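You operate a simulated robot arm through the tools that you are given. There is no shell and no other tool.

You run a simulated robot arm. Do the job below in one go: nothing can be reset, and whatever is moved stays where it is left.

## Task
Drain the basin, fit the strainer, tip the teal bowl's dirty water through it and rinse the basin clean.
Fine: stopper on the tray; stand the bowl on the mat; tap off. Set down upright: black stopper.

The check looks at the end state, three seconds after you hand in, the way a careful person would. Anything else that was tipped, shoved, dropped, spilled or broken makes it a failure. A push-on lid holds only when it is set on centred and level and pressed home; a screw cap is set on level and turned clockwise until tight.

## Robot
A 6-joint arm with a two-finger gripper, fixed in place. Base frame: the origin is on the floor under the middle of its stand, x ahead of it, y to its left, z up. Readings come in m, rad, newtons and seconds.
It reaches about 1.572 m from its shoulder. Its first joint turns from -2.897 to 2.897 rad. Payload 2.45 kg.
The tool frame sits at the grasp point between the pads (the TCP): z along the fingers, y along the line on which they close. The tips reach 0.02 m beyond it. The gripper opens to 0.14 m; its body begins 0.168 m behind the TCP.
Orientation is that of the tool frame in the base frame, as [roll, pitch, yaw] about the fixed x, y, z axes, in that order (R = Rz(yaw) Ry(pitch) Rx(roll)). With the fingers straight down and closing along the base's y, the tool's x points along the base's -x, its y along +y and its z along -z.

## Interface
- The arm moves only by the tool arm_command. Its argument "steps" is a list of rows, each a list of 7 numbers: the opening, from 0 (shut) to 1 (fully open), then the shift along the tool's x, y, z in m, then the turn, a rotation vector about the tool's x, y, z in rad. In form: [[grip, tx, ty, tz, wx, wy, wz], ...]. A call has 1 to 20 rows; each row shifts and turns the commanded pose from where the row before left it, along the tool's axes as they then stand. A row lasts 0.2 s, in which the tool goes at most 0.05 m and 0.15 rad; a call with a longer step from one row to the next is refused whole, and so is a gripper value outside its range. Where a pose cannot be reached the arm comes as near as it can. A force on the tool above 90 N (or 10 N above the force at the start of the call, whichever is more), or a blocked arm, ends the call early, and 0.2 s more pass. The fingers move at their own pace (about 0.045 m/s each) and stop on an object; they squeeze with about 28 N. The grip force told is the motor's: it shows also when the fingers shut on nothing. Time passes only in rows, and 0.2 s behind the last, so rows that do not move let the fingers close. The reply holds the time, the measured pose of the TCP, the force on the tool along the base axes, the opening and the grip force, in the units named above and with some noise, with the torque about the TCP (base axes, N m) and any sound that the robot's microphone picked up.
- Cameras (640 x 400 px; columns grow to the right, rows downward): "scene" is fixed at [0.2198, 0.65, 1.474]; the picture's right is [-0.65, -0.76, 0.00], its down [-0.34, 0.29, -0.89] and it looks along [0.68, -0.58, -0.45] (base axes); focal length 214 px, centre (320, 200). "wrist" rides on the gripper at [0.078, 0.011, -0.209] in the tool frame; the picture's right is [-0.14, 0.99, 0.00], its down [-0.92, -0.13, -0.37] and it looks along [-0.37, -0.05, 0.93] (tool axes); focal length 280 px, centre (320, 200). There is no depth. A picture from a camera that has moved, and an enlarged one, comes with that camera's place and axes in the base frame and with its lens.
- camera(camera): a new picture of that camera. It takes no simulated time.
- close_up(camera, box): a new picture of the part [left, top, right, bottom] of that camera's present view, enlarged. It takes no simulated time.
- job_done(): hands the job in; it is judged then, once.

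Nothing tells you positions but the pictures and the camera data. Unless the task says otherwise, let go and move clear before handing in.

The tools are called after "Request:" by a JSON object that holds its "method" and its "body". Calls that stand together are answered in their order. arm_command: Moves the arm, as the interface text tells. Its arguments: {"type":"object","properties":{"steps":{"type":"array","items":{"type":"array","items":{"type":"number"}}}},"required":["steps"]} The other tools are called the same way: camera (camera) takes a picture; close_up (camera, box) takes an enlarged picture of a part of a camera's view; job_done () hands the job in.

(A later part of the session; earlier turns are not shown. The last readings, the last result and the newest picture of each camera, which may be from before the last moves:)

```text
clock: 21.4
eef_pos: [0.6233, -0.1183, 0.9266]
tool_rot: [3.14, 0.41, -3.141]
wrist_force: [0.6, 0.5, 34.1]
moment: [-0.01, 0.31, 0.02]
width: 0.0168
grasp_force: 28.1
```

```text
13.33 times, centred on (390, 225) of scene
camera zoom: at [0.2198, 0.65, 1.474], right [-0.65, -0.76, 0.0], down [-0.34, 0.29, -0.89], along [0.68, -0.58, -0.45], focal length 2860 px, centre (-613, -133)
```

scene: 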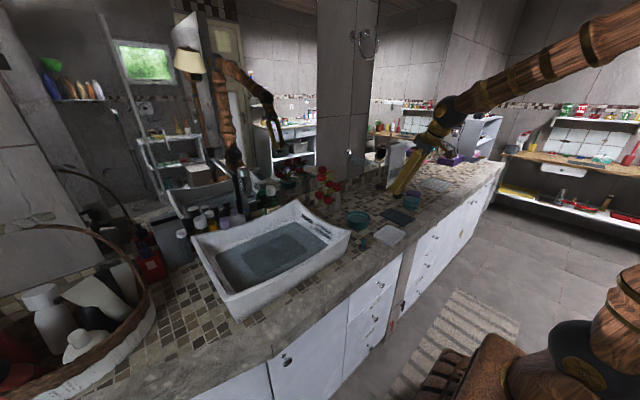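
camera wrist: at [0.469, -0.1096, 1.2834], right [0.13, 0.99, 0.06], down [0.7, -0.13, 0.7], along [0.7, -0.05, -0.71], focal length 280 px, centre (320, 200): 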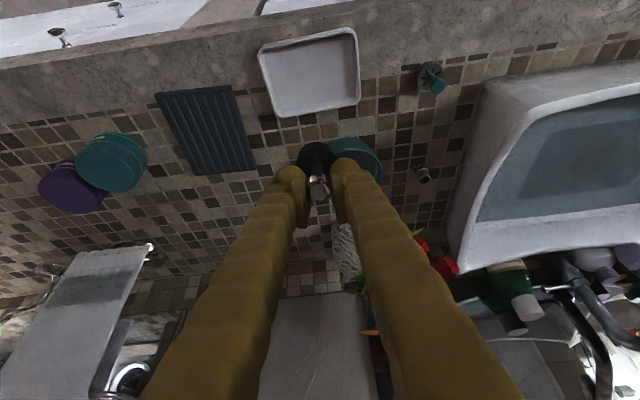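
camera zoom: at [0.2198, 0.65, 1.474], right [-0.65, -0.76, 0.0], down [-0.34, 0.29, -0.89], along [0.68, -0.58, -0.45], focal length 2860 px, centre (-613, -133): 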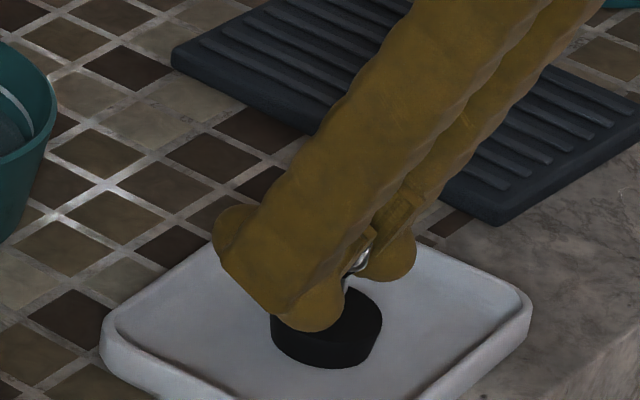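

It's touching down (34 N). I'll relieve slightly, open and lift straight up.

Request:
{"method": "arm_command", "body": {"steps": [[0, -0.0006, 0, -0.0013, 0, 0, 0], [0.15, 0, 0, 0, 0, 0, 0], [0.25, 0, 0, 0, 0, 0, 0], [0.4, 0, 0, 0, 0, 0, 0], [0.4, 0, 0, 0, 0, 0, 0], [0.4, -0.0039, 0, -0.0092, 0, 0, 0], [0.4, -0.0078, 0, -0.0184, 0, 0, 0], [0.4, -0.0156, 0, -0.0368, 0, 0, 0], [0.4, -0.0156, 0, -0.0368, 0, 0, 0], [0.4, -0.0156, 0, -0.0368, 0, 0, 0]]}}

Request:
{"method": "close_up", "body": {"camera": "scene", "box": [340, 190, 430, 260]}}

Request:
{"method": "camera", "body": {"camera": "wrist"}}

Request:
{"method": "close_up", "body": {"camera": "scene", "box": [180, 180, 360, 320]}}

```text
clock: 23.6
eef_pos: [0.6231, -0.1192, 1.0772]
tool_rot: [3.139, 0.407, 3.138]
wrist_force: [0.4, 0.2, 0.0]
moment: [0.0, 0.02, 0.0]
width: 0.056
grasp_force: 0.0
```

```text
5.71 times, centred on (385, 225) of scene
camera zoom: at [0.2198, 0.65, 1.474], right [-0.65, -0.76, 0.0], down [-0.34, 0.29, -0.89], along [0.68, -0.58, -0.45], focal length 1226 px, centre (-51, 57)
```

zoom: 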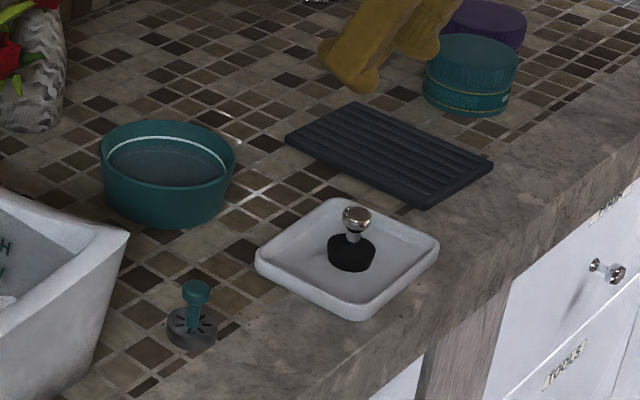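

```text
taken
camera wrist: at [0.4678, -0.109, 1.2382], right [0.13, 0.99, 0.06], down [0.7, -0.13, 0.7], along [0.7, -0.05, -0.71], focal length 280 px, centre (320, 200)
```

wrist: 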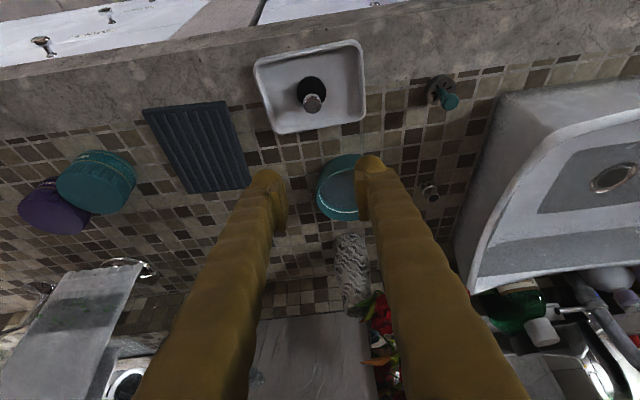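

```text
2.86 times, centred on (270, 250) of scene
camera zoom: at [0.2198, 0.65, 1.474], right [-0.65, -0.76, 0.0], down [-0.34, 0.29, -0.89], along [0.68, -0.58, -0.45], focal length 613 px, centre (463, 57)
```

zoom: 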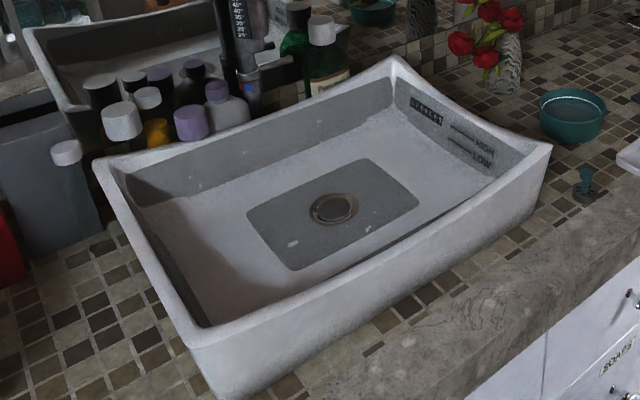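

The stopper stands upright on the tray and the basin has drained. Now I'll look closely at the drain and strainer to locate both precisely.

Request:
{"method": "close_up", "body": {"camera": "scene", "box": [245, 220, 305, 265]}}

Request:
{"method": "close_up", "body": {"camera": "scene", "box": [350, 220, 380, 245]}}

Request:
{"method": "close_up", "body": {"camera": "wrist", "box": [410, 60, 480, 120]}}

Request:
{"method": "close_up", "body": {"camera": "wrist", "box": [540, 130, 640, 240]}}

```text
8.89 times, centred on (275, 242) of scene
camera zoom: at [0.2198, 0.65, 1.474], right [-0.65, -0.76, 0.0], down [-0.34, 0.29, -0.89], along [0.68, -0.58, -0.45], focal length 1906 px, centre (720, -178)
```

zoom: 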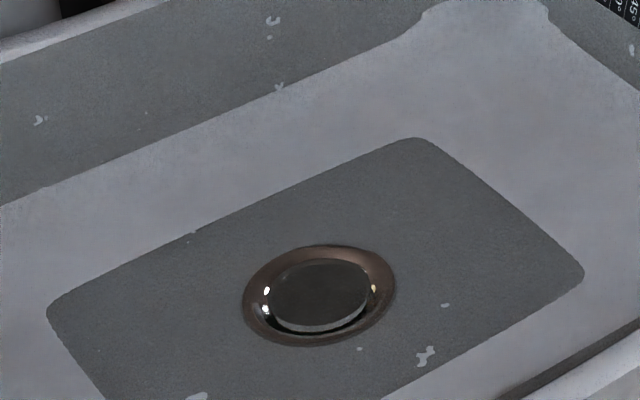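

```text
16.00 times, centred on (365, 232) of scene
camera zoom: at [0.2198, 0.65, 1.474], right [-0.65, -0.76, 0.0], down [-0.34, 0.29, -0.89], along [0.68, -0.58, -0.45], focal length 3432 px, centre (-400, -320)
```

zoom: 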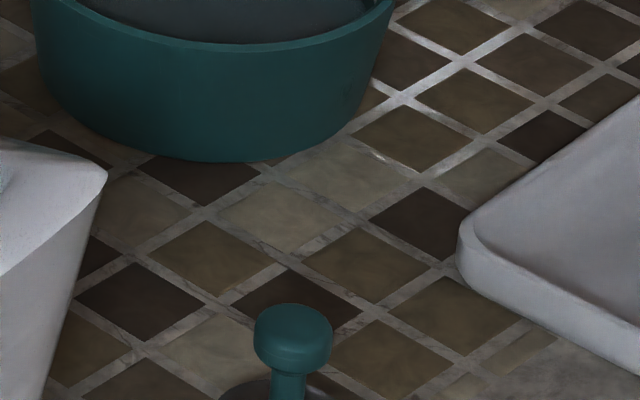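

```text
6.67 times, centred on (445, 90) of wrist
camera zoom: at [0.4678, -0.109, 1.2382], right [0.13, 0.99, 0.06], down [0.7, -0.13, 0.7], along [0.7, -0.05, -0.71], focal length 1869 px, centre (-513, 933)
```

zoom: 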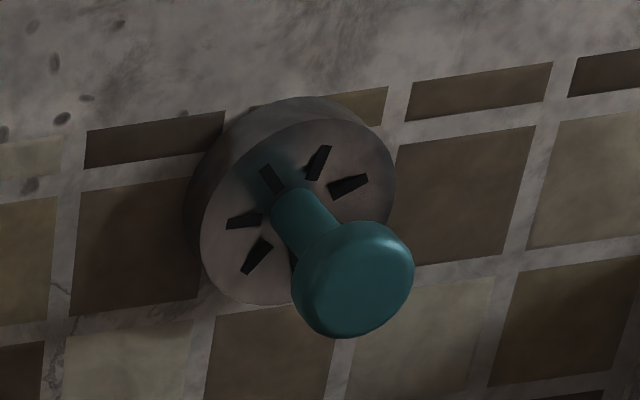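

```text
3.64 times, centred on (590, 185) of wrist
camera zoom: at [0.4678, -0.109, 1.2382], right [0.13, 0.99, 0.06], down [0.7, -0.13, 0.7], along [0.7, -0.05, -0.71], focal length 1020 px, centre (-662, 254)
```

zoom: 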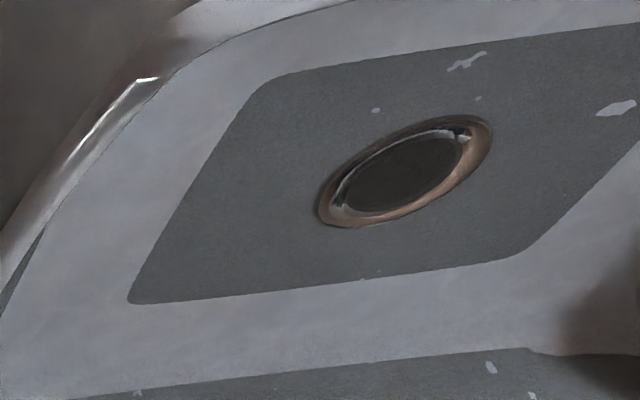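

The drain centre is about (0.836, 0.357, 0.908) and the strainer's teal knob is at (0.649, 0.048, 0.920). I'll move over the strainer with a narrow opening, keeping clear of the basin rim at y≈0.125.

Request:
{"method": "arm_command", "body": {"steps": [[0.3, -0.006, 0.0419, 0.0026, 0, 0, 0], [0.3, -0.006, 0.0419, 0.0026, 0, 0, 0], [0.3, -0.006, 0.0419, 0.0026, 0, 0, 0], [0.3, -0.006, 0.0419, 0.0026, 0, 0, 0], [0.3, 0.0152, 0, 0.0353, 0, 0, 0], [0.3, 0.0152, 0, 0.0353, 0, 0, 0], [0.3, 0, 0, 0, 0, 0, 0]]}}

Request:
{"method": "camera", "body": {"camera": "wrist"}}

Request:
{"method": "close_up", "body": {"camera": "scene", "box": [300, 160, 420, 260]}}

```text
clock: 25.2
eef_pos: [0.6486, 0.0478, 0.9996]
tool_rot: [3.14, 0.408, 3.141]
wrist_force: [0.0, 0.3, -0.5]
moment: [0.0, 0.0, -0.03]
width: 0.0419
grasp_force: 0.0
```

```text
taken
camera wrist: at [0.4944, 0.0587, 1.1611], right [0.13, 0.99, 0.06], down [0.7, -0.13, 0.7], along [0.7, -0.05, -0.71], focal length 280 px, centre (320, 200)
```

wrist: 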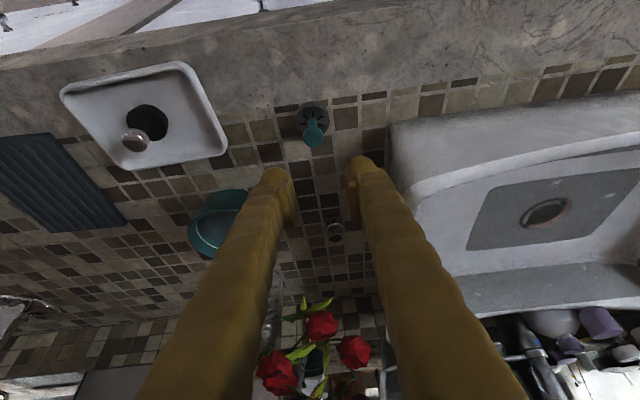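

```text
4.00 times, centred on (360, 210) of scene
camera zoom: at [0.2198, 0.65, 1.474], right [-0.65, -0.76, 0.0], down [-0.34, 0.29, -0.89], along [0.68, -0.58, -0.45], focal length 858 px, centre (160, 160)
```

zoom: 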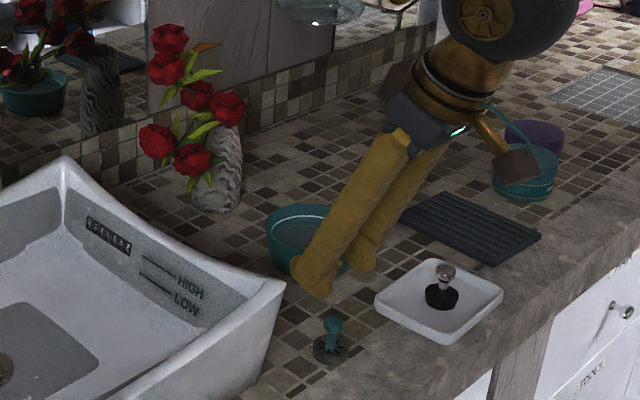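

Request:
{"method": "arm_command", "body": {"steps": [[0.3, 0.0103, 0, 0.02, 0, 0, 0], [0.3, 0.0103, 0, 0.02, 0, 0, 0], [0.3, 0, 0, 0, 0, 0, 0]]}}

Request:
{"method": "close_up", "body": {"camera": "wrist", "box": [240, 100, 400, 220]}}

Request:
{"method": "close_up", "body": {"camera": "scene", "box": [340, 210, 390, 255]}}

```text
clock: 26.1
eef_pos: [0.647, 0.0488, 0.9545]
tool_rot: [3.138, 0.409, 3.141]
wrist_force: [-0.1, 0.1, 0.0]
moment: [-0.02, -0.03, 0.07]
width: 0.0423
grasp_force: 0.0
```

```text
3.33 times, centred on (320, 160) of wrist
camera zoom: at [0.4914, 0.0588, 1.1163], right [0.13, 0.99, 0.06], down [0.7, -0.13, 0.7], along [0.7, -0.05, -0.71], focal length 935 px, centre (320, 333)
```

zoom: 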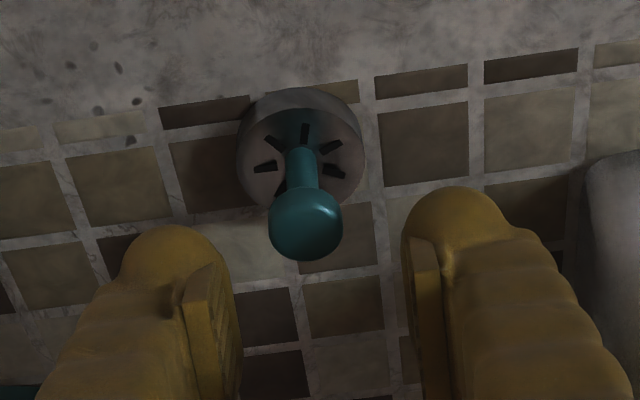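

```text
8.89 times, centred on (365, 232) of scene
camera zoom: at [0.2198, 0.65, 1.474], right [-0.65, -0.76, 0.0], down [-0.34, 0.29, -0.89], along [0.68, -0.58, -0.45], focal length 1906 px, centre (-80, -89)
```

zoom: 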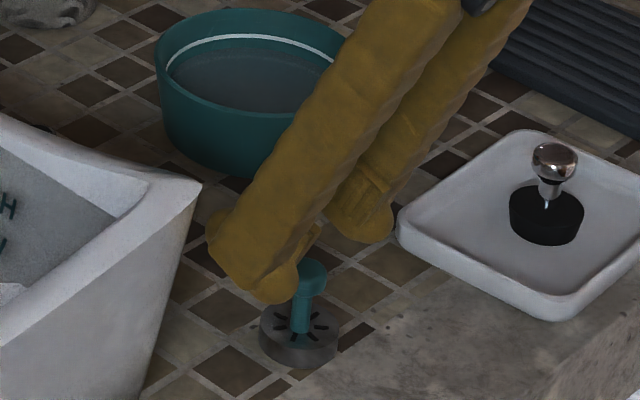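

Request:
{"method": "arm_command", "body": {"steps": [[0.3, 0.0065, -0.0012, 0.0149, 0, 0, 0], [0.3, 0.0065, -0.0012, 0.0149, 0, 0, 0], [0.3, 0, 0, 0, 0, 0, 0]]}}

Request:
{"method": "close_up", "body": {"camera": "wrist", "box": [240, 120, 400, 240]}}

Request:
{"method": "close_up", "body": {"camera": "scene", "box": [340, 210, 390, 255]}}

```text
clock: 26.9
eef_pos: [0.6466, 0.0454, 0.9225]
tool_rot: [3.14, 0.408, 3.14]
wrist_force: [-0.7, -0.1, 0.0]
moment: [-0.03, 0.0, 0.02]
width: 0.042
grasp_force: 0.1
```

```text
3.33 times, centred on (320, 180) of wrist
camera zoom: at [0.4911, 0.0564, 1.0841], right [0.13, 0.99, 0.06], down [0.7, -0.13, 0.7], along [0.7, -0.05, -0.71], focal length 935 px, centre (320, 267)
```

zoom: 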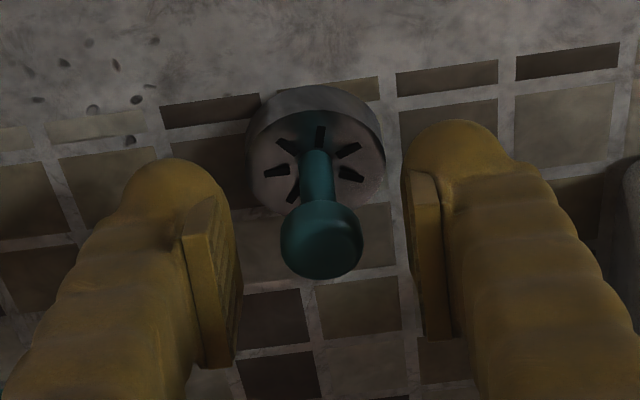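

```text
8.89 times, centred on (365, 232) of scene
camera zoom: at [0.2198, 0.65, 1.474], right [-0.65, -0.76, 0.0], down [-0.34, 0.29, -0.89], along [0.68, -0.58, -0.45], focal length 1906 px, centre (-80, -89)
```

zoom: 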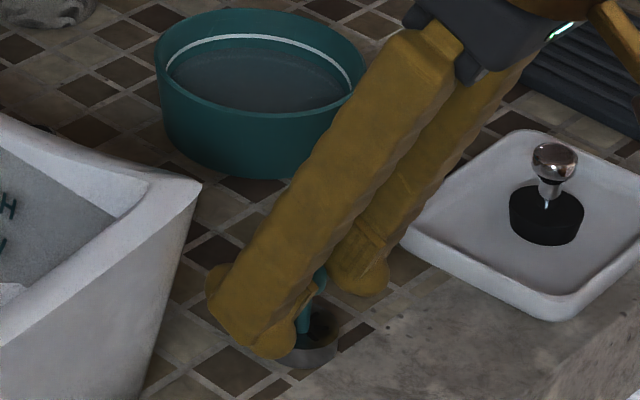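

The knob is centred between the pads. I'll close and lift.

Request:
{"method": "arm_command", "body": {"steps": [[0.2, 0, 0, 0, 0, 0, 0], [0.12, 0, 0, 0, 0, 0, 0], [0.05, 0, 0, 0, 0, 0, 0], [0, 0, 0, 0, 0, 0, 0], [0, 0, 0, 0, 0, 0, 0]]}}

Request:
{"method": "close_up", "body": {"camera": "wrist", "box": [240, 120, 400, 240]}}

```text
clock: 28.1
eef_pos: [0.6462, 0.0452, 0.9228]
tool_rot: [3.14, 0.409, -3.141]
wrist_force: [0.1, -0.7, 0.7]
moment: [-0.01, 0.02, -0.01]
width: 0.0144
grasp_force: 28.1
```

```text
3.33 times, centred on (320, 180) of wrist
camera zoom: at [0.4912, 0.0564, 1.0843], right [0.13, 0.99, 0.06], down [0.7, -0.13, 0.7], along [0.7, -0.05, -0.71], focal length 935 px, centre (320, 267)
```

zoom: 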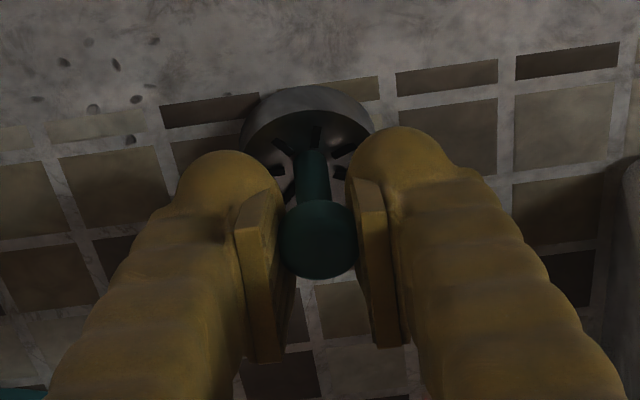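

Request:
{"method": "arm_command", "body": {"steps": [[0, -0.004, 0, -0.0092, 0, 0, 0], [0, -0.016, 0, -0.0371, 0, 0, 0], [0, -0.016, 0, -0.0371, 0, 0, 0], [0, -0.016, 0, -0.0371, 0, 0, 0], [0, -0.016, 0, -0.0371, 0, 0, 0], [0, -0.0194, 0.0346, 0.0083, 0, 0, 0], [0, -0.0194, 0.0346, 0.0083, 0, 0, 0], [0, -0.0194, 0.0346, 0.0083, 0, 0, 0], [0, -0.0194, 0.0346, 0.0083, 0, 0, 0], [0, -0.0194, 0.0346, 0.0083, 0, 0, 0], [0, -0.0194, 0.0346, 0.0083, 0, 0, 0], [0, -0.0194, 0.0346, 0.0083, 0, 0, 0], [0, -0.0194, 0.0346, 0.0083, 0, 0, 0], [0, -0.0194, 0.0346, 0.0083, 0, 0, 0], [0, 0, 0, 0, 0, 0, 0]]}}

Request:
{"method": "camera", "body": {"camera": "wrist"}}

Request:
{"method": "close_up", "body": {"camera": "scene", "box": [210, 150, 330, 270]}}

```text
clock: 31.2
eef_pos: [0.836, 0.3573, 1.0967]
tool_rot: [3.14, 0.408, 3.14]
wrist_force: [0.2, 0.5, -0.6]
moment: [0.03, 0.0, 0.0]
width: 0.0146
grasp_force: 27.8
```

```text
taken
camera wrist: at [0.6816, 0.3676, 1.2571], right [0.13, 0.99, 0.06], down [0.7, -0.13, 0.7], along [0.7, -0.05, -0.71], focal length 280 px, centre (320, 200)
```

wrist: 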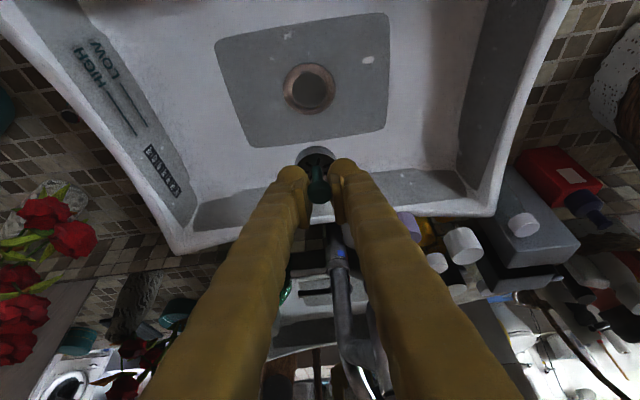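

```text
3.33 times, centred on (270, 210) of scene
camera zoom: at [0.2198, 0.65, 1.474], right [-0.65, -0.76, 0.0], down [-0.34, 0.29, -0.89], along [0.68, -0.58, -0.45], focal length 715 px, centre (487, 167)
```

zoom: 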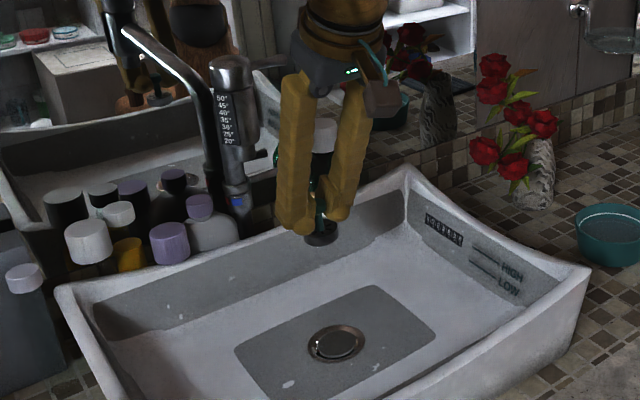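

Request:
{"method": "close_up", "body": {"camera": "wrist", "box": [265, 50, 355, 130]}}

Request:
{"method": "close_up", "body": {"camera": "wrist", "box": [280, 130, 360, 220]}}

```text
5.00 times, centred on (310, 90) of wrist
camera zoom: at [0.6816, 0.3676, 1.2571], right [0.13, 0.99, 0.06], down [0.7, -0.13, 0.7], along [0.7, -0.05, -0.71], focal length 1402 px, centre (370, 750)
```

zoom: 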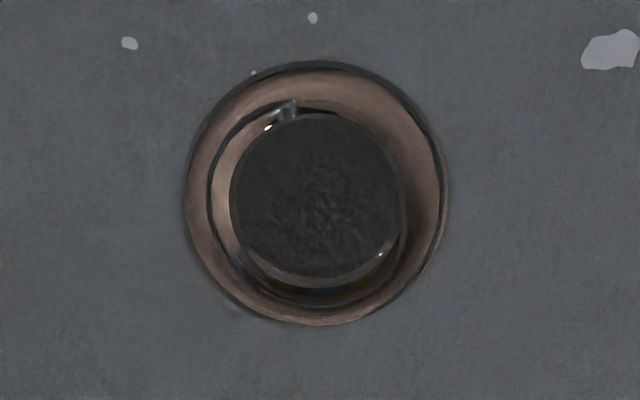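

```text
4.44 times, centred on (320, 175) of wrist
camera zoom: at [0.6816, 0.3676, 1.2571], right [0.13, 0.99, 0.06], down [0.7, -0.13, 0.7], along [0.7, -0.05, -0.71], focal length 1246 px, centre (320, 311)
```

zoom: 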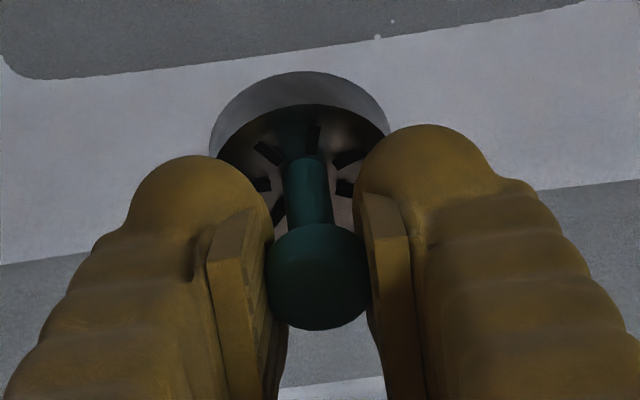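

The strainer is centred well over the drain. I'll lower it to about 2 cm above the flange and recheck alignment.

Request:
{"method": "arm_command", "body": {"steps": [[0, 0.0163, 0, 0.0363, 0, 0, 0], [0, 0.0163, 0, 0.0363, 0, 0, 0], [0, 0.0163, 0, 0.0363, 0, 0, 0], [0, 0, 0, 0, 0, 0, 0]]}}

Request:
{"method": "close_up", "body": {"camera": "wrist", "box": [260, 110, 380, 220]}}

Request:
{"method": "close_up", "body": {"camera": "scene", "box": [250, 210, 300, 260]}}

```text
clock: 32.2
eef_pos: [0.8333, 0.3574, 0.9781]
tool_rot: [3.139, 0.408, -3.14]
wrist_force: [-0.1, -0.2, 0.2]
moment: [0.01, -0.02, 0.0]
width: 0.0146
grasp_force: 28.3
```

```text
3.64 times, centred on (320, 165) of wrist
camera zoom: at [0.6786, 0.3683, 1.138], right [0.13, 0.99, 0.06], down [0.7, -0.13, 0.7], along [0.7, -0.05, -0.71], focal length 1020 px, centre (320, 327)
```

zoom: 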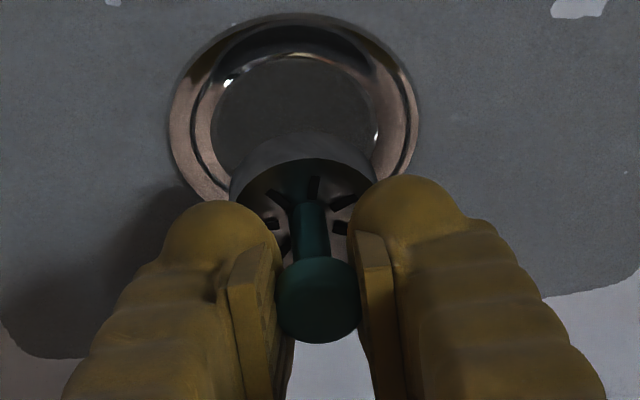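

```text
8.00 times, centred on (275, 235) of scene
camera zoom: at [0.2198, 0.65, 1.474], right [-0.65, -0.76, 0.0], down [-0.34, 0.29, -0.89], along [0.68, -0.58, -0.45], focal length 1716 px, centre (680, -80)
```

zoom: 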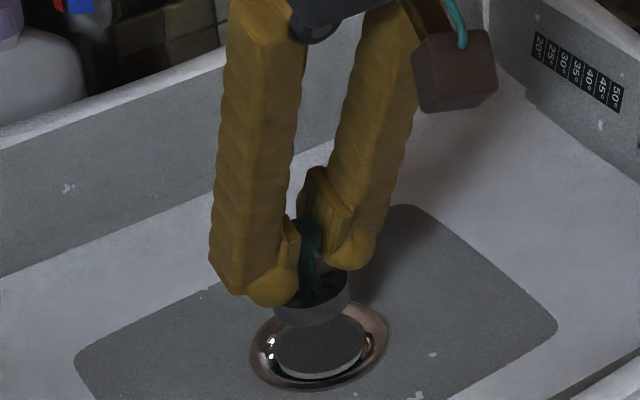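

Request:
{"method": "close_up", "body": {"camera": "scene", "box": [262, 222, 288, 250]}}

Request:
{"method": "close_up", "body": {"camera": "wrist", "box": [275, 110, 355, 180]}}

```text
14.29 times, centred on (275, 236) of scene
camera zoom: at [0.2198, 0.65, 1.474], right [-0.65, -0.76, 0.0], down [-0.34, 0.29, -0.89], along [0.68, -0.58, -0.45], focal length 3064 px, centre (963, -314)
```

zoom: 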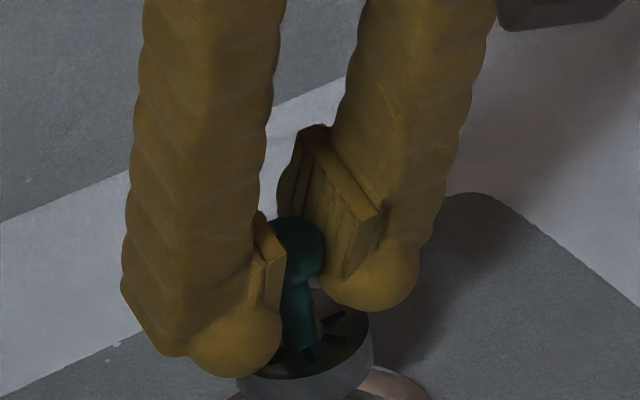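

```text
5.71 times, centred on (315, 145) of wrist
camera zoom: at [0.6786, 0.3683, 1.138], right [0.13, 0.99, 0.06], down [0.7, -0.13, 0.7], along [0.7, -0.05, -0.71], focal length 1602 px, centre (349, 514)
```

zoom: 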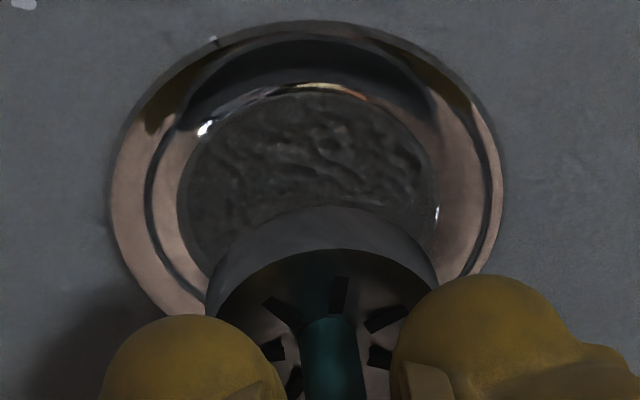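

The strainer lines up with the drain within about 1–2 mm from both views. I'll lower it gently, watching the force.

Request:
{"method": "arm_command", "body": {"steps": [[0, 0.004, -0.0003, 0.0092, 0, 0, 0], [0, 0.004, -0.0002, 0.0092, 0, 0, 0], [0, 0.002, 0, 0.0046, 0, 0, 0], [0, 0.002, 0, 0.0046, 0, 0, 0], [0, 0, 0, 0, 0, 0, 0]]}}

Request:
{"method": "close_up", "body": {"camera": "scene", "box": [255, 225, 295, 260]}}

Request:
{"method": "close_up", "body": {"camera": "wrist", "box": [275, 120, 365, 210]}}

```text
clock: 33.5
eef_pos: [0.8339, 0.3567, 0.9471]
tool_rot: [3.139, 0.409, 3.141]
wrist_force: [-0.4, -0.6, -0.2]
moment: [-0.03, 0.0, -0.02]
width: 0.0144
grasp_force: 27.9
```

```text
11.43 times, centred on (275, 242) of scene
camera zoom: at [0.2198, 0.65, 1.474], right [-0.65, -0.76, 0.0], down [-0.34, 0.29, -0.89], along [0.68, -0.58, -0.45], focal length 2451 px, centre (834, -286)
```

zoom: 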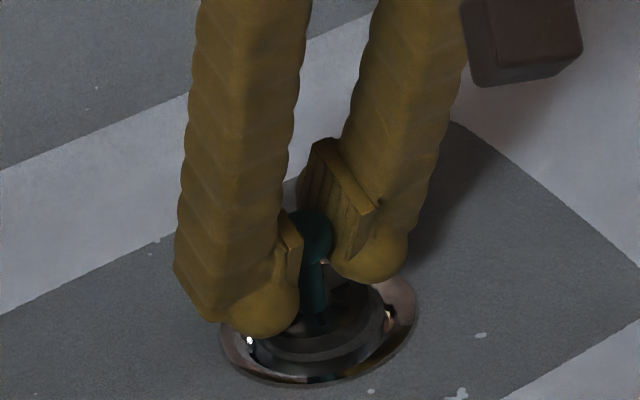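

```text
4.44 times, centred on (320, 165) of wrist
camera zoom: at [0.6791, 0.3674, 1.108], right [0.13, 0.99, 0.06], down [0.7, -0.13, 0.7], along [0.7, -0.05, -0.71], focal length 1246 px, centre (320, 356)
```

zoom: 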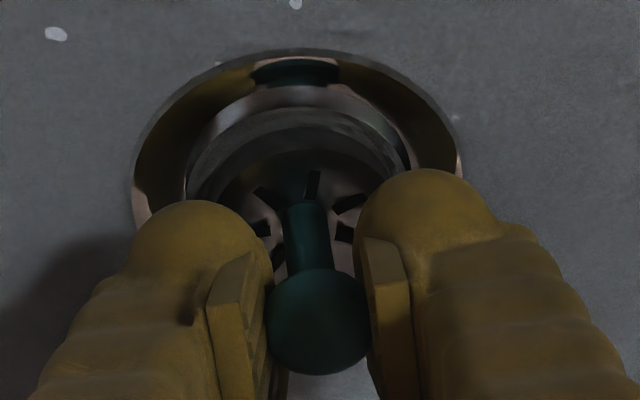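

Request:
{"method": "arm_command", "body": {"steps": [[0, 0.0012, 0, 0.0028, 0, 0, 0], [0, 0.0012, 0, 0.0028, 0, 0, 0], [0, 0, 0, 0, 0, 0, 0]]}}

```text
clock: 34.2
eef_pos: [0.8345, 0.356, 0.9405]
tool_rot: [3.141, 0.409, -3.141]
wrist_force: [0.2, 0.5, 0.3]
moment: [-0.02, 0.02, -0.01]
width: 0.0146
grasp_force: 27.9
```

Request:
{"method": "arm_command", "body": {"steps": [[0, 0.0008, 0, 0.0018, 0, 0, 0], [0, 0, 0, 0, 0, 0, 0]]}}

Request:
{"method": "close_up", "body": {"camera": "wrist", "box": [275, 120, 365, 210]}}

Request:
{"method": "close_up", "body": {"camera": "scene", "box": [262, 230, 288, 255]}}

```text
clock: 34.9
eef_pos: [0.8331, 0.3577, 0.9398]
tool_rot: [3.141, 0.408, -3.14]
wrist_force: [0.7, -0.9, 3.0]
moment: [0.04, 0.0, -0.01]
width: 0.0147
grasp_force: 28.4
```

```text
4.44 times, centred on (320, 165) of wrist
camera zoom: at [0.6788, 0.3675, 1.0998], right [0.13, 0.99, 0.06], down [0.7, -0.13, 0.7], along [0.7, -0.05, -0.71], focal length 1246 px, centre (320, 356)
```

zoom: 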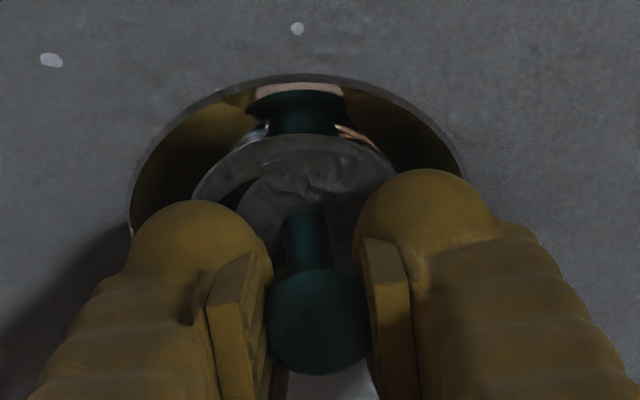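

```text
16.00 times, centred on (275, 242) of scene
camera zoom: at [0.2198, 0.65, 1.474], right [-0.65, -0.76, 0.0], down [-0.34, 0.29, -0.89], along [0.68, -0.58, -0.45], focal length 3432 px, centre (1040, -480)
```

zoom: 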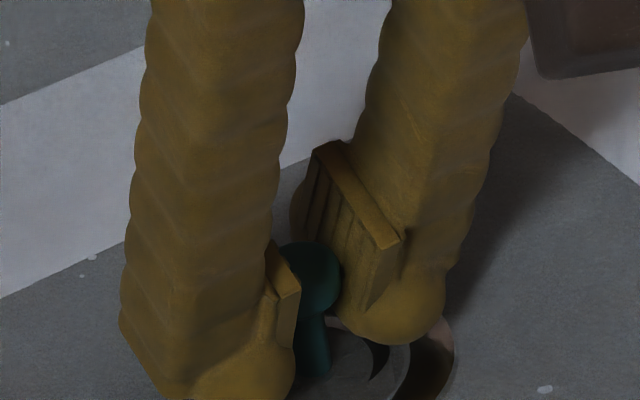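

Request:
{"method": "arm_command", "body": {"steps": [[0, 0.0008, 0, 0.0018, 0, 0, 0], [0, 0, 0, 0, 0, 0, 0]]}}

```text
clock: 35.5
eef_pos: [0.8348, 0.3562, 0.9376]
tool_rot: [3.138, 0.409, -3.141]
wrist_force: [2.2, -6.9, 18.3]
moment: [0.0, 0.0, 0.03]
width: 0.0144
grasp_force: 28.2
```

There's 18 N of seating contact. I'll relieve slightly, open the fingers and rise to check how the strainer sits.

Request:
{"method": "arm_command", "body": {"steps": [[0, -0.0004, 0, -0.0009, 0, 0, 0], [0.15, 0, 0, 0, 0, 0, 0], [0.25, 0, 0, 0, 0, 0, 0], [0.35, 0, 0, 0, 0, 0, 0], [0.35, 0, 0, 0, 0, 0, 0], [0.35, -0.004, 0, -0.0092, 0, 0, 0], [0.35, -0.008, 0, -0.0184, 0, 0, 0], [0.35, -0.016, 0, -0.0367, 0, 0, 0], [0.35, -0.016, 0, -0.0367, 0, 0, 0]]}}

Request:
{"method": "close_up", "body": {"camera": "wrist", "box": [260, 60, 380, 180]}}

Request:
{"method": "close_up", "body": {"camera": "scene", "box": [255, 225, 295, 260]}}

```text
clock: 37.5
eef_pos: [0.8337, 0.3576, 1.0487]
tool_rot: [3.14, 0.408, 3.139]
wrist_force: [-0.1, 1.3, 0.8]
moment: [-0.03, -0.01, 0.0]
width: 0.0491
grasp_force: 0.0
```

```text
3.33 times, centred on (320, 120) of wrist
camera zoom: at [0.6791, 0.3676, 1.2089], right [0.13, 0.99, 0.06], down [0.7, -0.13, 0.7], along [0.7, -0.05, -0.71], focal length 935 px, centre (320, 467)
```

zoom: 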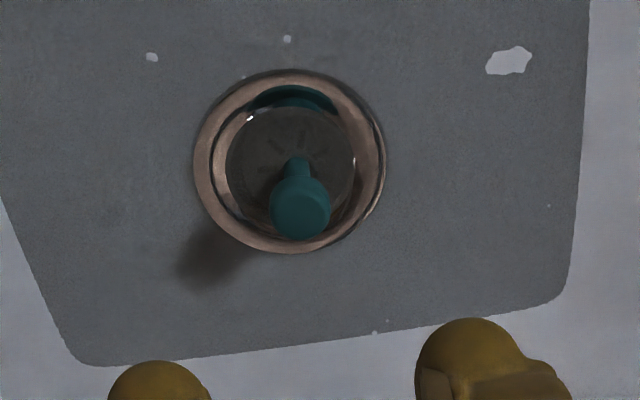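

```text
11.43 times, centred on (275, 242) of scene
camera zoom: at [0.2198, 0.65, 1.474], right [-0.65, -0.76, 0.0], down [-0.34, 0.29, -0.89], along [0.68, -0.58, -0.45], focal length 2451 px, centre (834, -286)
```

zoom: 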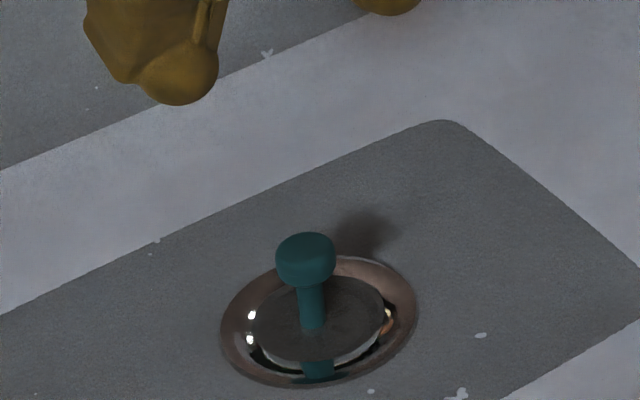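

The strainer stands upright in the drain, just under the film of water left in its cup. I'll rise and move over to the bowl to measure it before gripping.

Request:
{"method": "arm_command", "body": {"steps": [[0.35, -0.0132, 0, -0.0306, 0, 0, 0], [0.35, -0.0132, 0, -0.0306, 0, 0, 0], [0.35, -0.0132, 0, -0.0306, 0, 0, 0], [0.35, 0.0122, -0.0422, -0.0053, 0, 0, 0], [0.35, 0.0122, -0.0422, -0.0053, 0, 0, 0], [0.35, 0.0122, -0.0422, -0.0053, 0, 0, 0], [0.35, 0.0122, -0.0422, -0.0053, 0, 0, 0], [0.35, 0.0122, -0.0422, -0.0053, 0, 0, 0], [0.35, 0.0122, -0.0422, -0.0053, 0, 0, 0], [0.35, 0.0122, -0.0422, -0.0053, 0, 0, 0], [0.35, 0.0122, -0.0422, -0.0053, 0, 0, 0], [0.35, 0.0122, -0.0422, -0.0053, 0, 0, 0], [0.35, 0, 0, 0, 0, 0, 0]]}}

Request:
{"method": "camera", "body": {"camera": "wrist"}}

Request:
{"method": "close_up", "body": {"camera": "scene", "box": [330, 180, 430, 250]}}

Request:
{"method": "close_up", "body": {"camera": "scene", "box": [230, 200, 320, 270]}}

```text
clock: 40.2
eef_pos: [0.7142, -0.0234, 1.1475]
tool_rot: [3.14, 0.409, -3.14]
wrist_force: [-0.6, -0.6, 0.0]
moment: [0.0, -0.01, -0.03]
width: 0.049
grasp_force: 0.1
```

```text
taken
camera wrist: at [0.56, -0.013, 1.3086], right [0.13, 0.99, 0.06], down [0.7, -0.13, 0.7], along [0.7, -0.05, -0.71], focal length 280 px, centre (320, 200)
```

wrist: 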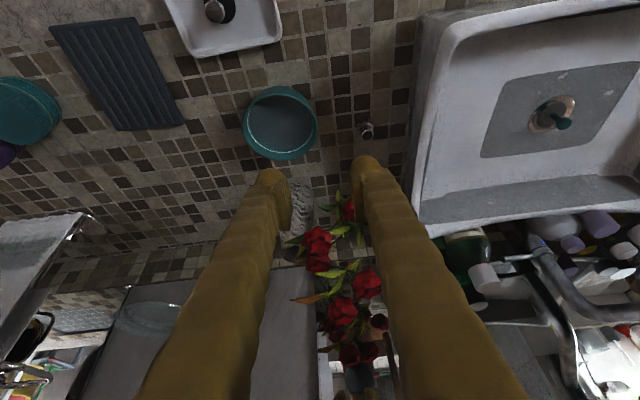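

```text
5.71 times, centred on (380, 215) of scene
camera zoom: at [0.2198, 0.65, 1.474], right [-0.65, -0.76, 0.0], down [-0.34, 0.29, -0.89], along [0.68, -0.58, -0.45], focal length 1226 px, centre (-23, 114)
```

zoom: 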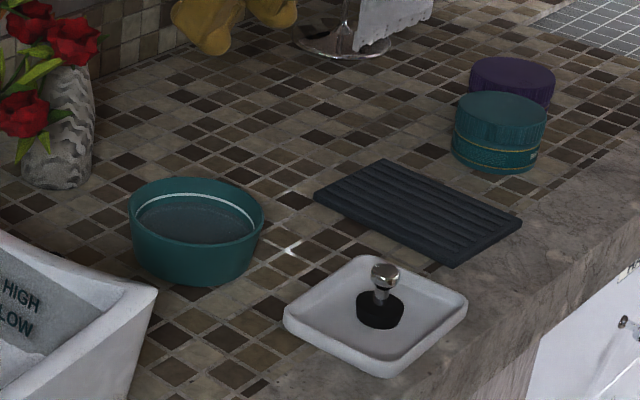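

```text
5.71 times, centred on (275, 235) of scene
camera zoom: at [0.2198, 0.65, 1.474], right [-0.65, -0.76, 0.0], down [-0.34, 0.29, -0.89], along [0.68, -0.58, -0.45], focal length 1226 px, centre (577, 0)
```

zoom: 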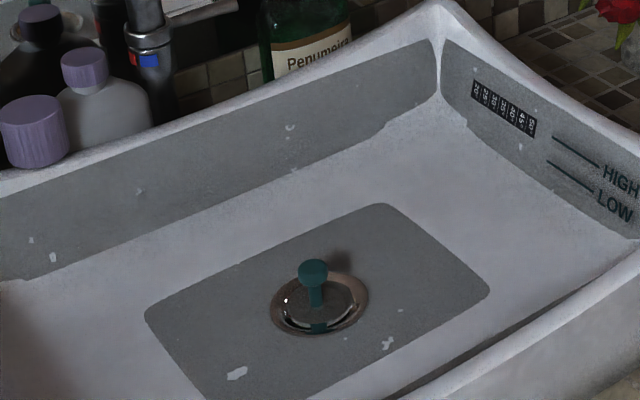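

Request:
{"method": "close_up", "body": {"camera": "wrist", "box": [225, 70, 345, 180]}}

Request:
{"method": "close_up", "body": {"camera": "scene", "box": [345, 200, 385, 235]}}

Request:
{"method": "close_up", "body": {"camera": "wrist", "box": [0, 0, 300, 180]}}

```text
3.64 times, centred on (285, 125) of wrist
camera zoom: at [0.56, -0.013, 1.3086], right [0.13, 0.99, 0.06], down [0.7, -0.13, 0.7], along [0.7, -0.05, -0.71], focal length 1020 px, centre (447, 473)
```

zoom: 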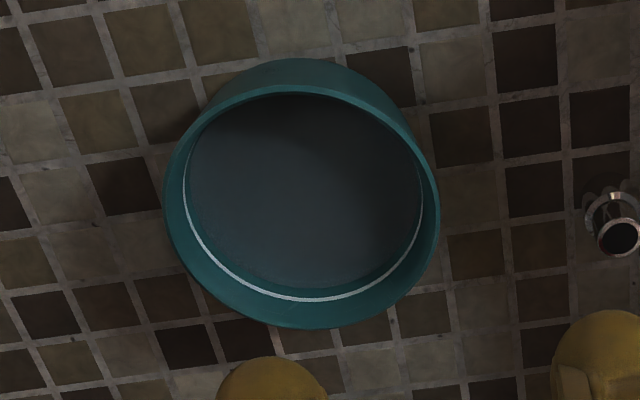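

```text
11.43 times, centred on (365, 218) of scene
camera zoom: at [0.2198, 0.65, 1.474], right [-0.65, -0.76, 0.0], down [-0.34, 0.29, -0.89], along [0.68, -0.58, -0.45], focal length 2451 px, centre (-194, 0)
```

zoom: 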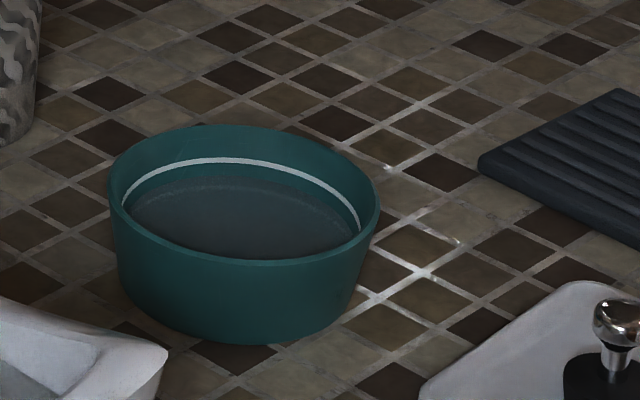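

```text
2.13 times, centred on (150, 90) of wrist
camera zoom: at [0.56, -0.013, 1.3086], right [0.13, 0.99, 0.06], down [0.7, -0.13, 0.7], along [0.7, -0.05, -0.71], focal length 598 px, centre (683, 435)
```

zoom: 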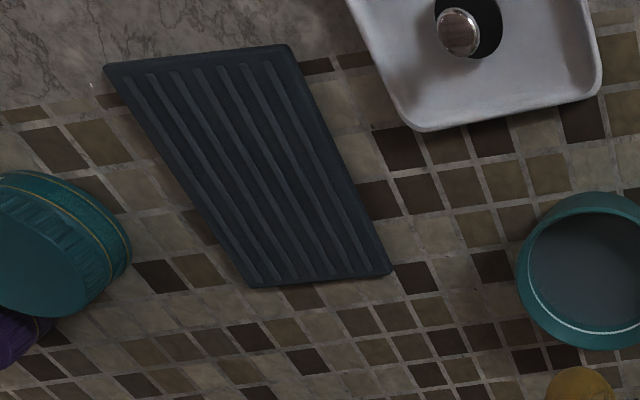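

The bowl's rim centre is about (0.788, -0.083, 0.915), with an outer diameter of about 0.119. I'll take its +y wall between the fingers, one inside and one outside, and pour by tilting about the closing axis; first I'll reduce the tilt and hover over the wall.

Request:
{"method": "arm_command", "body": {"steps": [[0.4, 0, 0, 0, 0, 0.15, 0], [0.4, -0.0097, -0.0007, 0.0355, 0, 0, 0], [0.4, -0.0097, -0.0007, 0.0355, 0, 0, 0], [0.4, -0.0097, -0.0007, 0.0355, 0, 0, 0], [0.4, -0.0097, -0.0005, 0.0355, 0, 0, 0], [0.4, 0, 0, 0, 0, 0, 0]]}}

Request:
{"method": "camera", "body": {"camera": "wrist"}}

Request:
{"method": "close_up", "body": {"camera": "scene", "box": [310, 150, 410, 240]}}

```text
clock: 41.6
eef_pos: [0.7887, -0.0256, 1.0216]
tool_rot: [3.139, 0.259, 3.142]
wrist_force: [-1.1, -0.9, 0.5]
moment: [0.01, -0.02, -0.01]
width: 0.0558
grasp_force: 0.1
```

```text
taken
camera wrist: at [0.6597, -0.015, 1.2021], right [0.13, 0.99, 0.04], down [0.8, -0.13, 0.59], along [0.59, -0.05, -0.81], focal length 280 px, centre (320, 200)
```

wrist: 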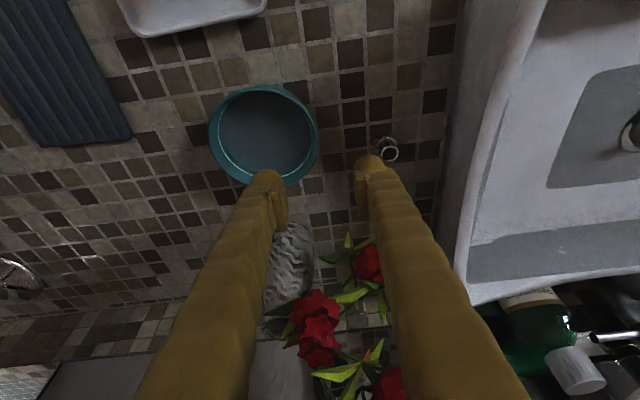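

```text
4.44 times, centred on (360, 195) of scene
camera zoom: at [0.2198, 0.65, 1.474], right [-0.65, -0.76, 0.0], down [-0.34, 0.29, -0.89], along [0.68, -0.58, -0.45], focal length 953 px, centre (142, 222)
```

zoom: 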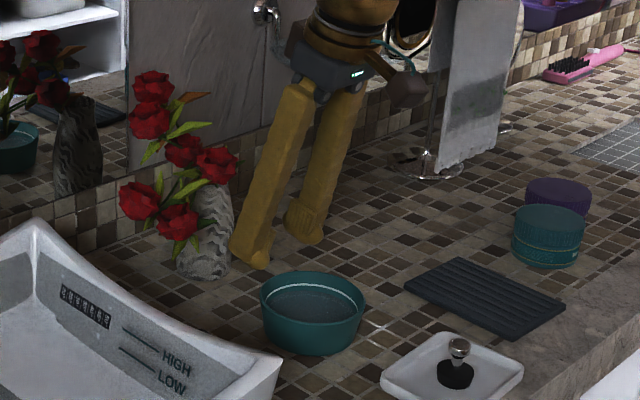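

Request:
{"method": "arm_command", "body": {"steps": [[0.4, 0.0127, 0.0003, 0.0363, 0, 0, 0], [0.4, 0.0127, 0.0003, 0.0363, 0, 0, 0], [0.4, 0, 0, 0, 0, 0, 0]]}}

Request:
{"method": "close_up", "body": {"camera": "wrist", "box": [200, 80, 440, 240]}}

Request:
{"method": "close_up", "body": {"camera": "scene", "box": [330, 180, 400, 240]}}

```text
clock: 42.5
eef_pos: [0.7825, -0.0256, 0.9428]
tool_rot: [3.141, 0.26, 3.141]
wrist_force: [-0.2, -0.1, 0.6]
moment: [0.01, -0.01, 0.01]
width: 0.0559
grasp_force: 0.0
```

```text
2.50 times, centred on (320, 160) of wrist
camera zoom: at [0.6535, -0.0142, 1.1252], right [0.13, 0.99, 0.04], down [0.8, -0.13, 0.59], along [0.59, -0.05, -0.81], focal length 701 px, centre (320, 300)
```

zoom: 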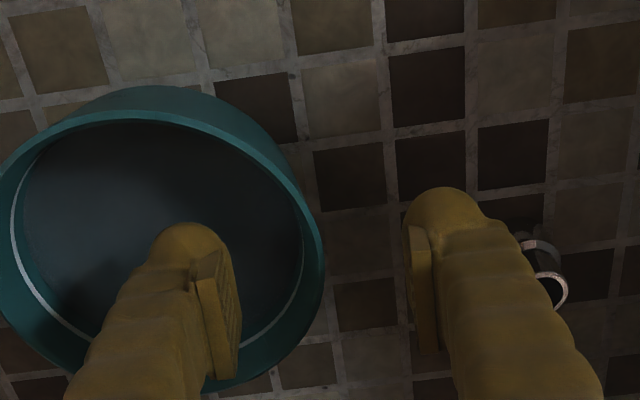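

```text
6.67 times, centred on (365, 210) of scene
camera zoom: at [0.2198, 0.65, 1.474], right [-0.65, -0.76, 0.0], down [-0.34, 0.29, -0.89], along [0.68, -0.58, -0.45], focal length 1430 px, centre (20, 133)
```

zoom: 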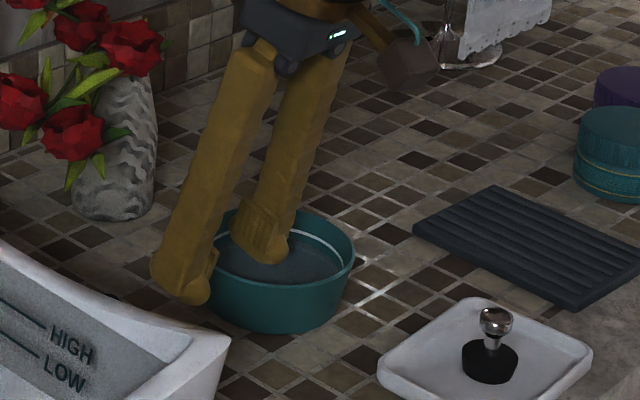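

Request:
{"method": "arm_command", "body": {"steps": [[0.4, 0.0032, -0.0005, 0.0122, 0, 0, 0], [0.4, 0.0032, -0.0005, 0.0122, 0, 0, 0], [0.4, 0.0032, 0, 0.0122, 0, 0, 0], [0.4, 0, 0, 0, 0, 0, 0]]}}

Request:
{"method": "close_up", "body": {"camera": "wrist", "box": [200, 80, 440, 240]}}

Request:
{"method": "close_up", "body": {"camera": "scene", "box": [330, 190, 390, 240]}}

```text
clock: 43.5
eef_pos: [0.783, -0.0255, 0.9073]
tool_rot: [3.14, 0.259, -3.141]
wrist_force: [-10.6, 2.3, 33.4]
moment: [-1.22, 0.51, -0.43]
width: 0.0563
grasp_force: 0.1
```

```text
2.50 times, centred on (320, 160) of wrist
camera zoom: at [0.6533, -0.015, 1.0886], right [0.13, 0.99, 0.04], down [0.8, -0.13, 0.59], along [0.59, -0.05, -0.8], focal length 701 px, centre (320, 300)
```

zoom: 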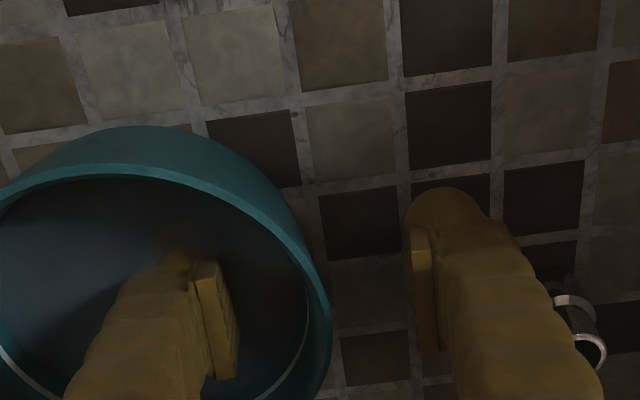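

```text
8.00 times, centred on (360, 215) of scene
camera zoom: at [0.2198, 0.65, 1.474], right [-0.65, -0.76, 0.0], down [-0.34, 0.29, -0.89], along [0.68, -0.58, -0.45], focal length 1716 px, centre (0, 80)
```

zoom: 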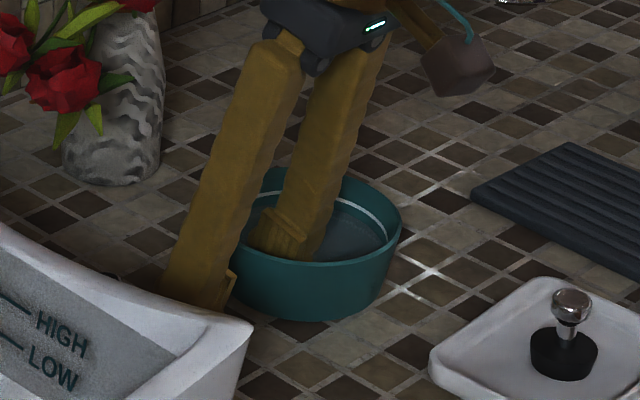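

The inner fingertip touched the bowl's floor. I'll rise 6 mm, shift slightly forward, and then close on the wall.

Request:
{"method": "arm_command", "body": {"steps": [[0.4, -0.0015, 0, -0.0058, 0, 0, 0], [0.4, -0.0048, 0.0005, 0.0013, 0, 0, 0], [0.4, 0, 0, 0, 0, 0, 0]]}}

Request:
{"method": "close_up", "body": {"camera": "wrist", "box": [200, 100, 440, 260]}}

```text
clock: 44.2
eef_pos: [0.7885, -0.0244, 0.911]
tool_rot: [3.139, 0.259, -3.141]
wrist_force: [1.1, 0.3, 0.0]
moment: [0.0, -0.02, -0.02]
width: 0.0562
grasp_force: 0.1
```

```text
2.50 times, centred on (320, 180) of wrist
camera zoom: at [0.6587, -0.0145, 1.0933], right [0.13, 0.99, 0.04], down [0.8, -0.13, 0.59], along [0.59, -0.05, -0.81], focal length 701 px, centre (320, 250)
```

zoom: 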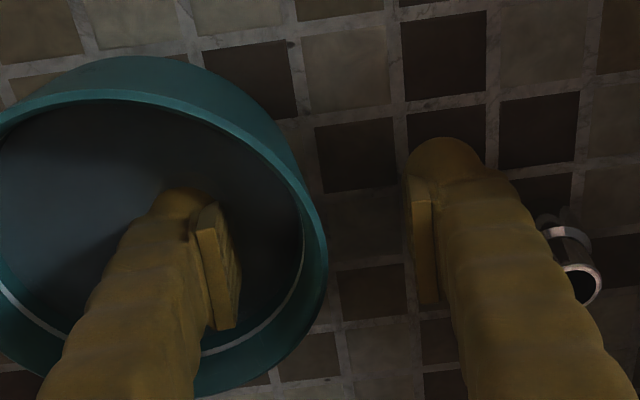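

Request:
{"method": "arm_command", "body": {"steps": [[0.3, 0, 0, 0, 0, 0, 0], [0.2, 0, 0, 0, 0, 0, 0], [0.12, 0, 0, 0, 0, 0, 0], [0.08, 0, 0, 0, 0, 0, 0], [0.04, 0, 0, 0, 0, 0, 0], [0, 0, 0, 0, 0, 0, 0], [0, 0, 0, 0, 0, 0, 0]]}}

Request:
{"method": "close_up", "body": {"camera": "wrist", "box": [200, 100, 440, 260]}}

Request:
{"method": "close_up", "body": {"camera": "scene", "box": [330, 190, 390, 240]}}

```text
clock: 45.9
eef_pos: [0.7878, -0.0256, 0.9112]
tool_rot: [3.141, 0.259, -3.141]
wrist_force: [1.6, 0.0, 8.8]
moment: [-0.97, -0.27, 0.12]
width: 0.0078
grasp_force: 27.9
```

```text
2.50 times, centred on (320, 180) of wrist
camera zoom: at [0.6587, -0.0146, 1.0937], right [0.13, 0.99, 0.04], down [0.8, -0.13, 0.59], along [0.59, -0.05, -0.81], focal length 701 px, centre (320, 250)
```

zoom: 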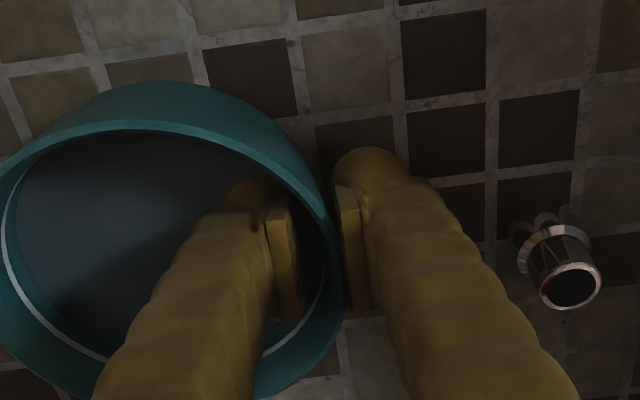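

```text
8.00 times, centred on (360, 215) of scene
camera zoom: at [0.2198, 0.65, 1.474], right [-0.65, -0.76, 0.0], down [-0.34, 0.29, -0.89], along [0.68, -0.58, -0.45], focal length 1716 px, centre (0, 80)
```

zoom: 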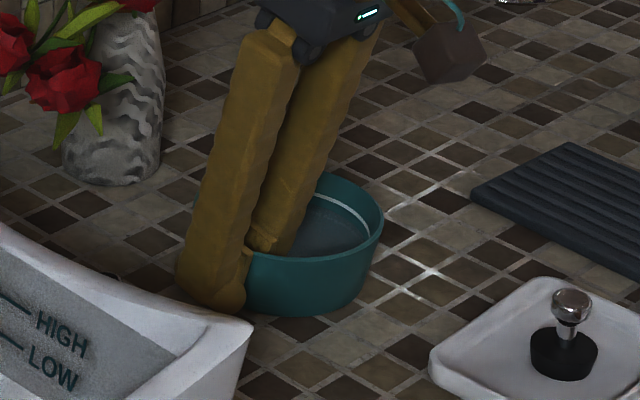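

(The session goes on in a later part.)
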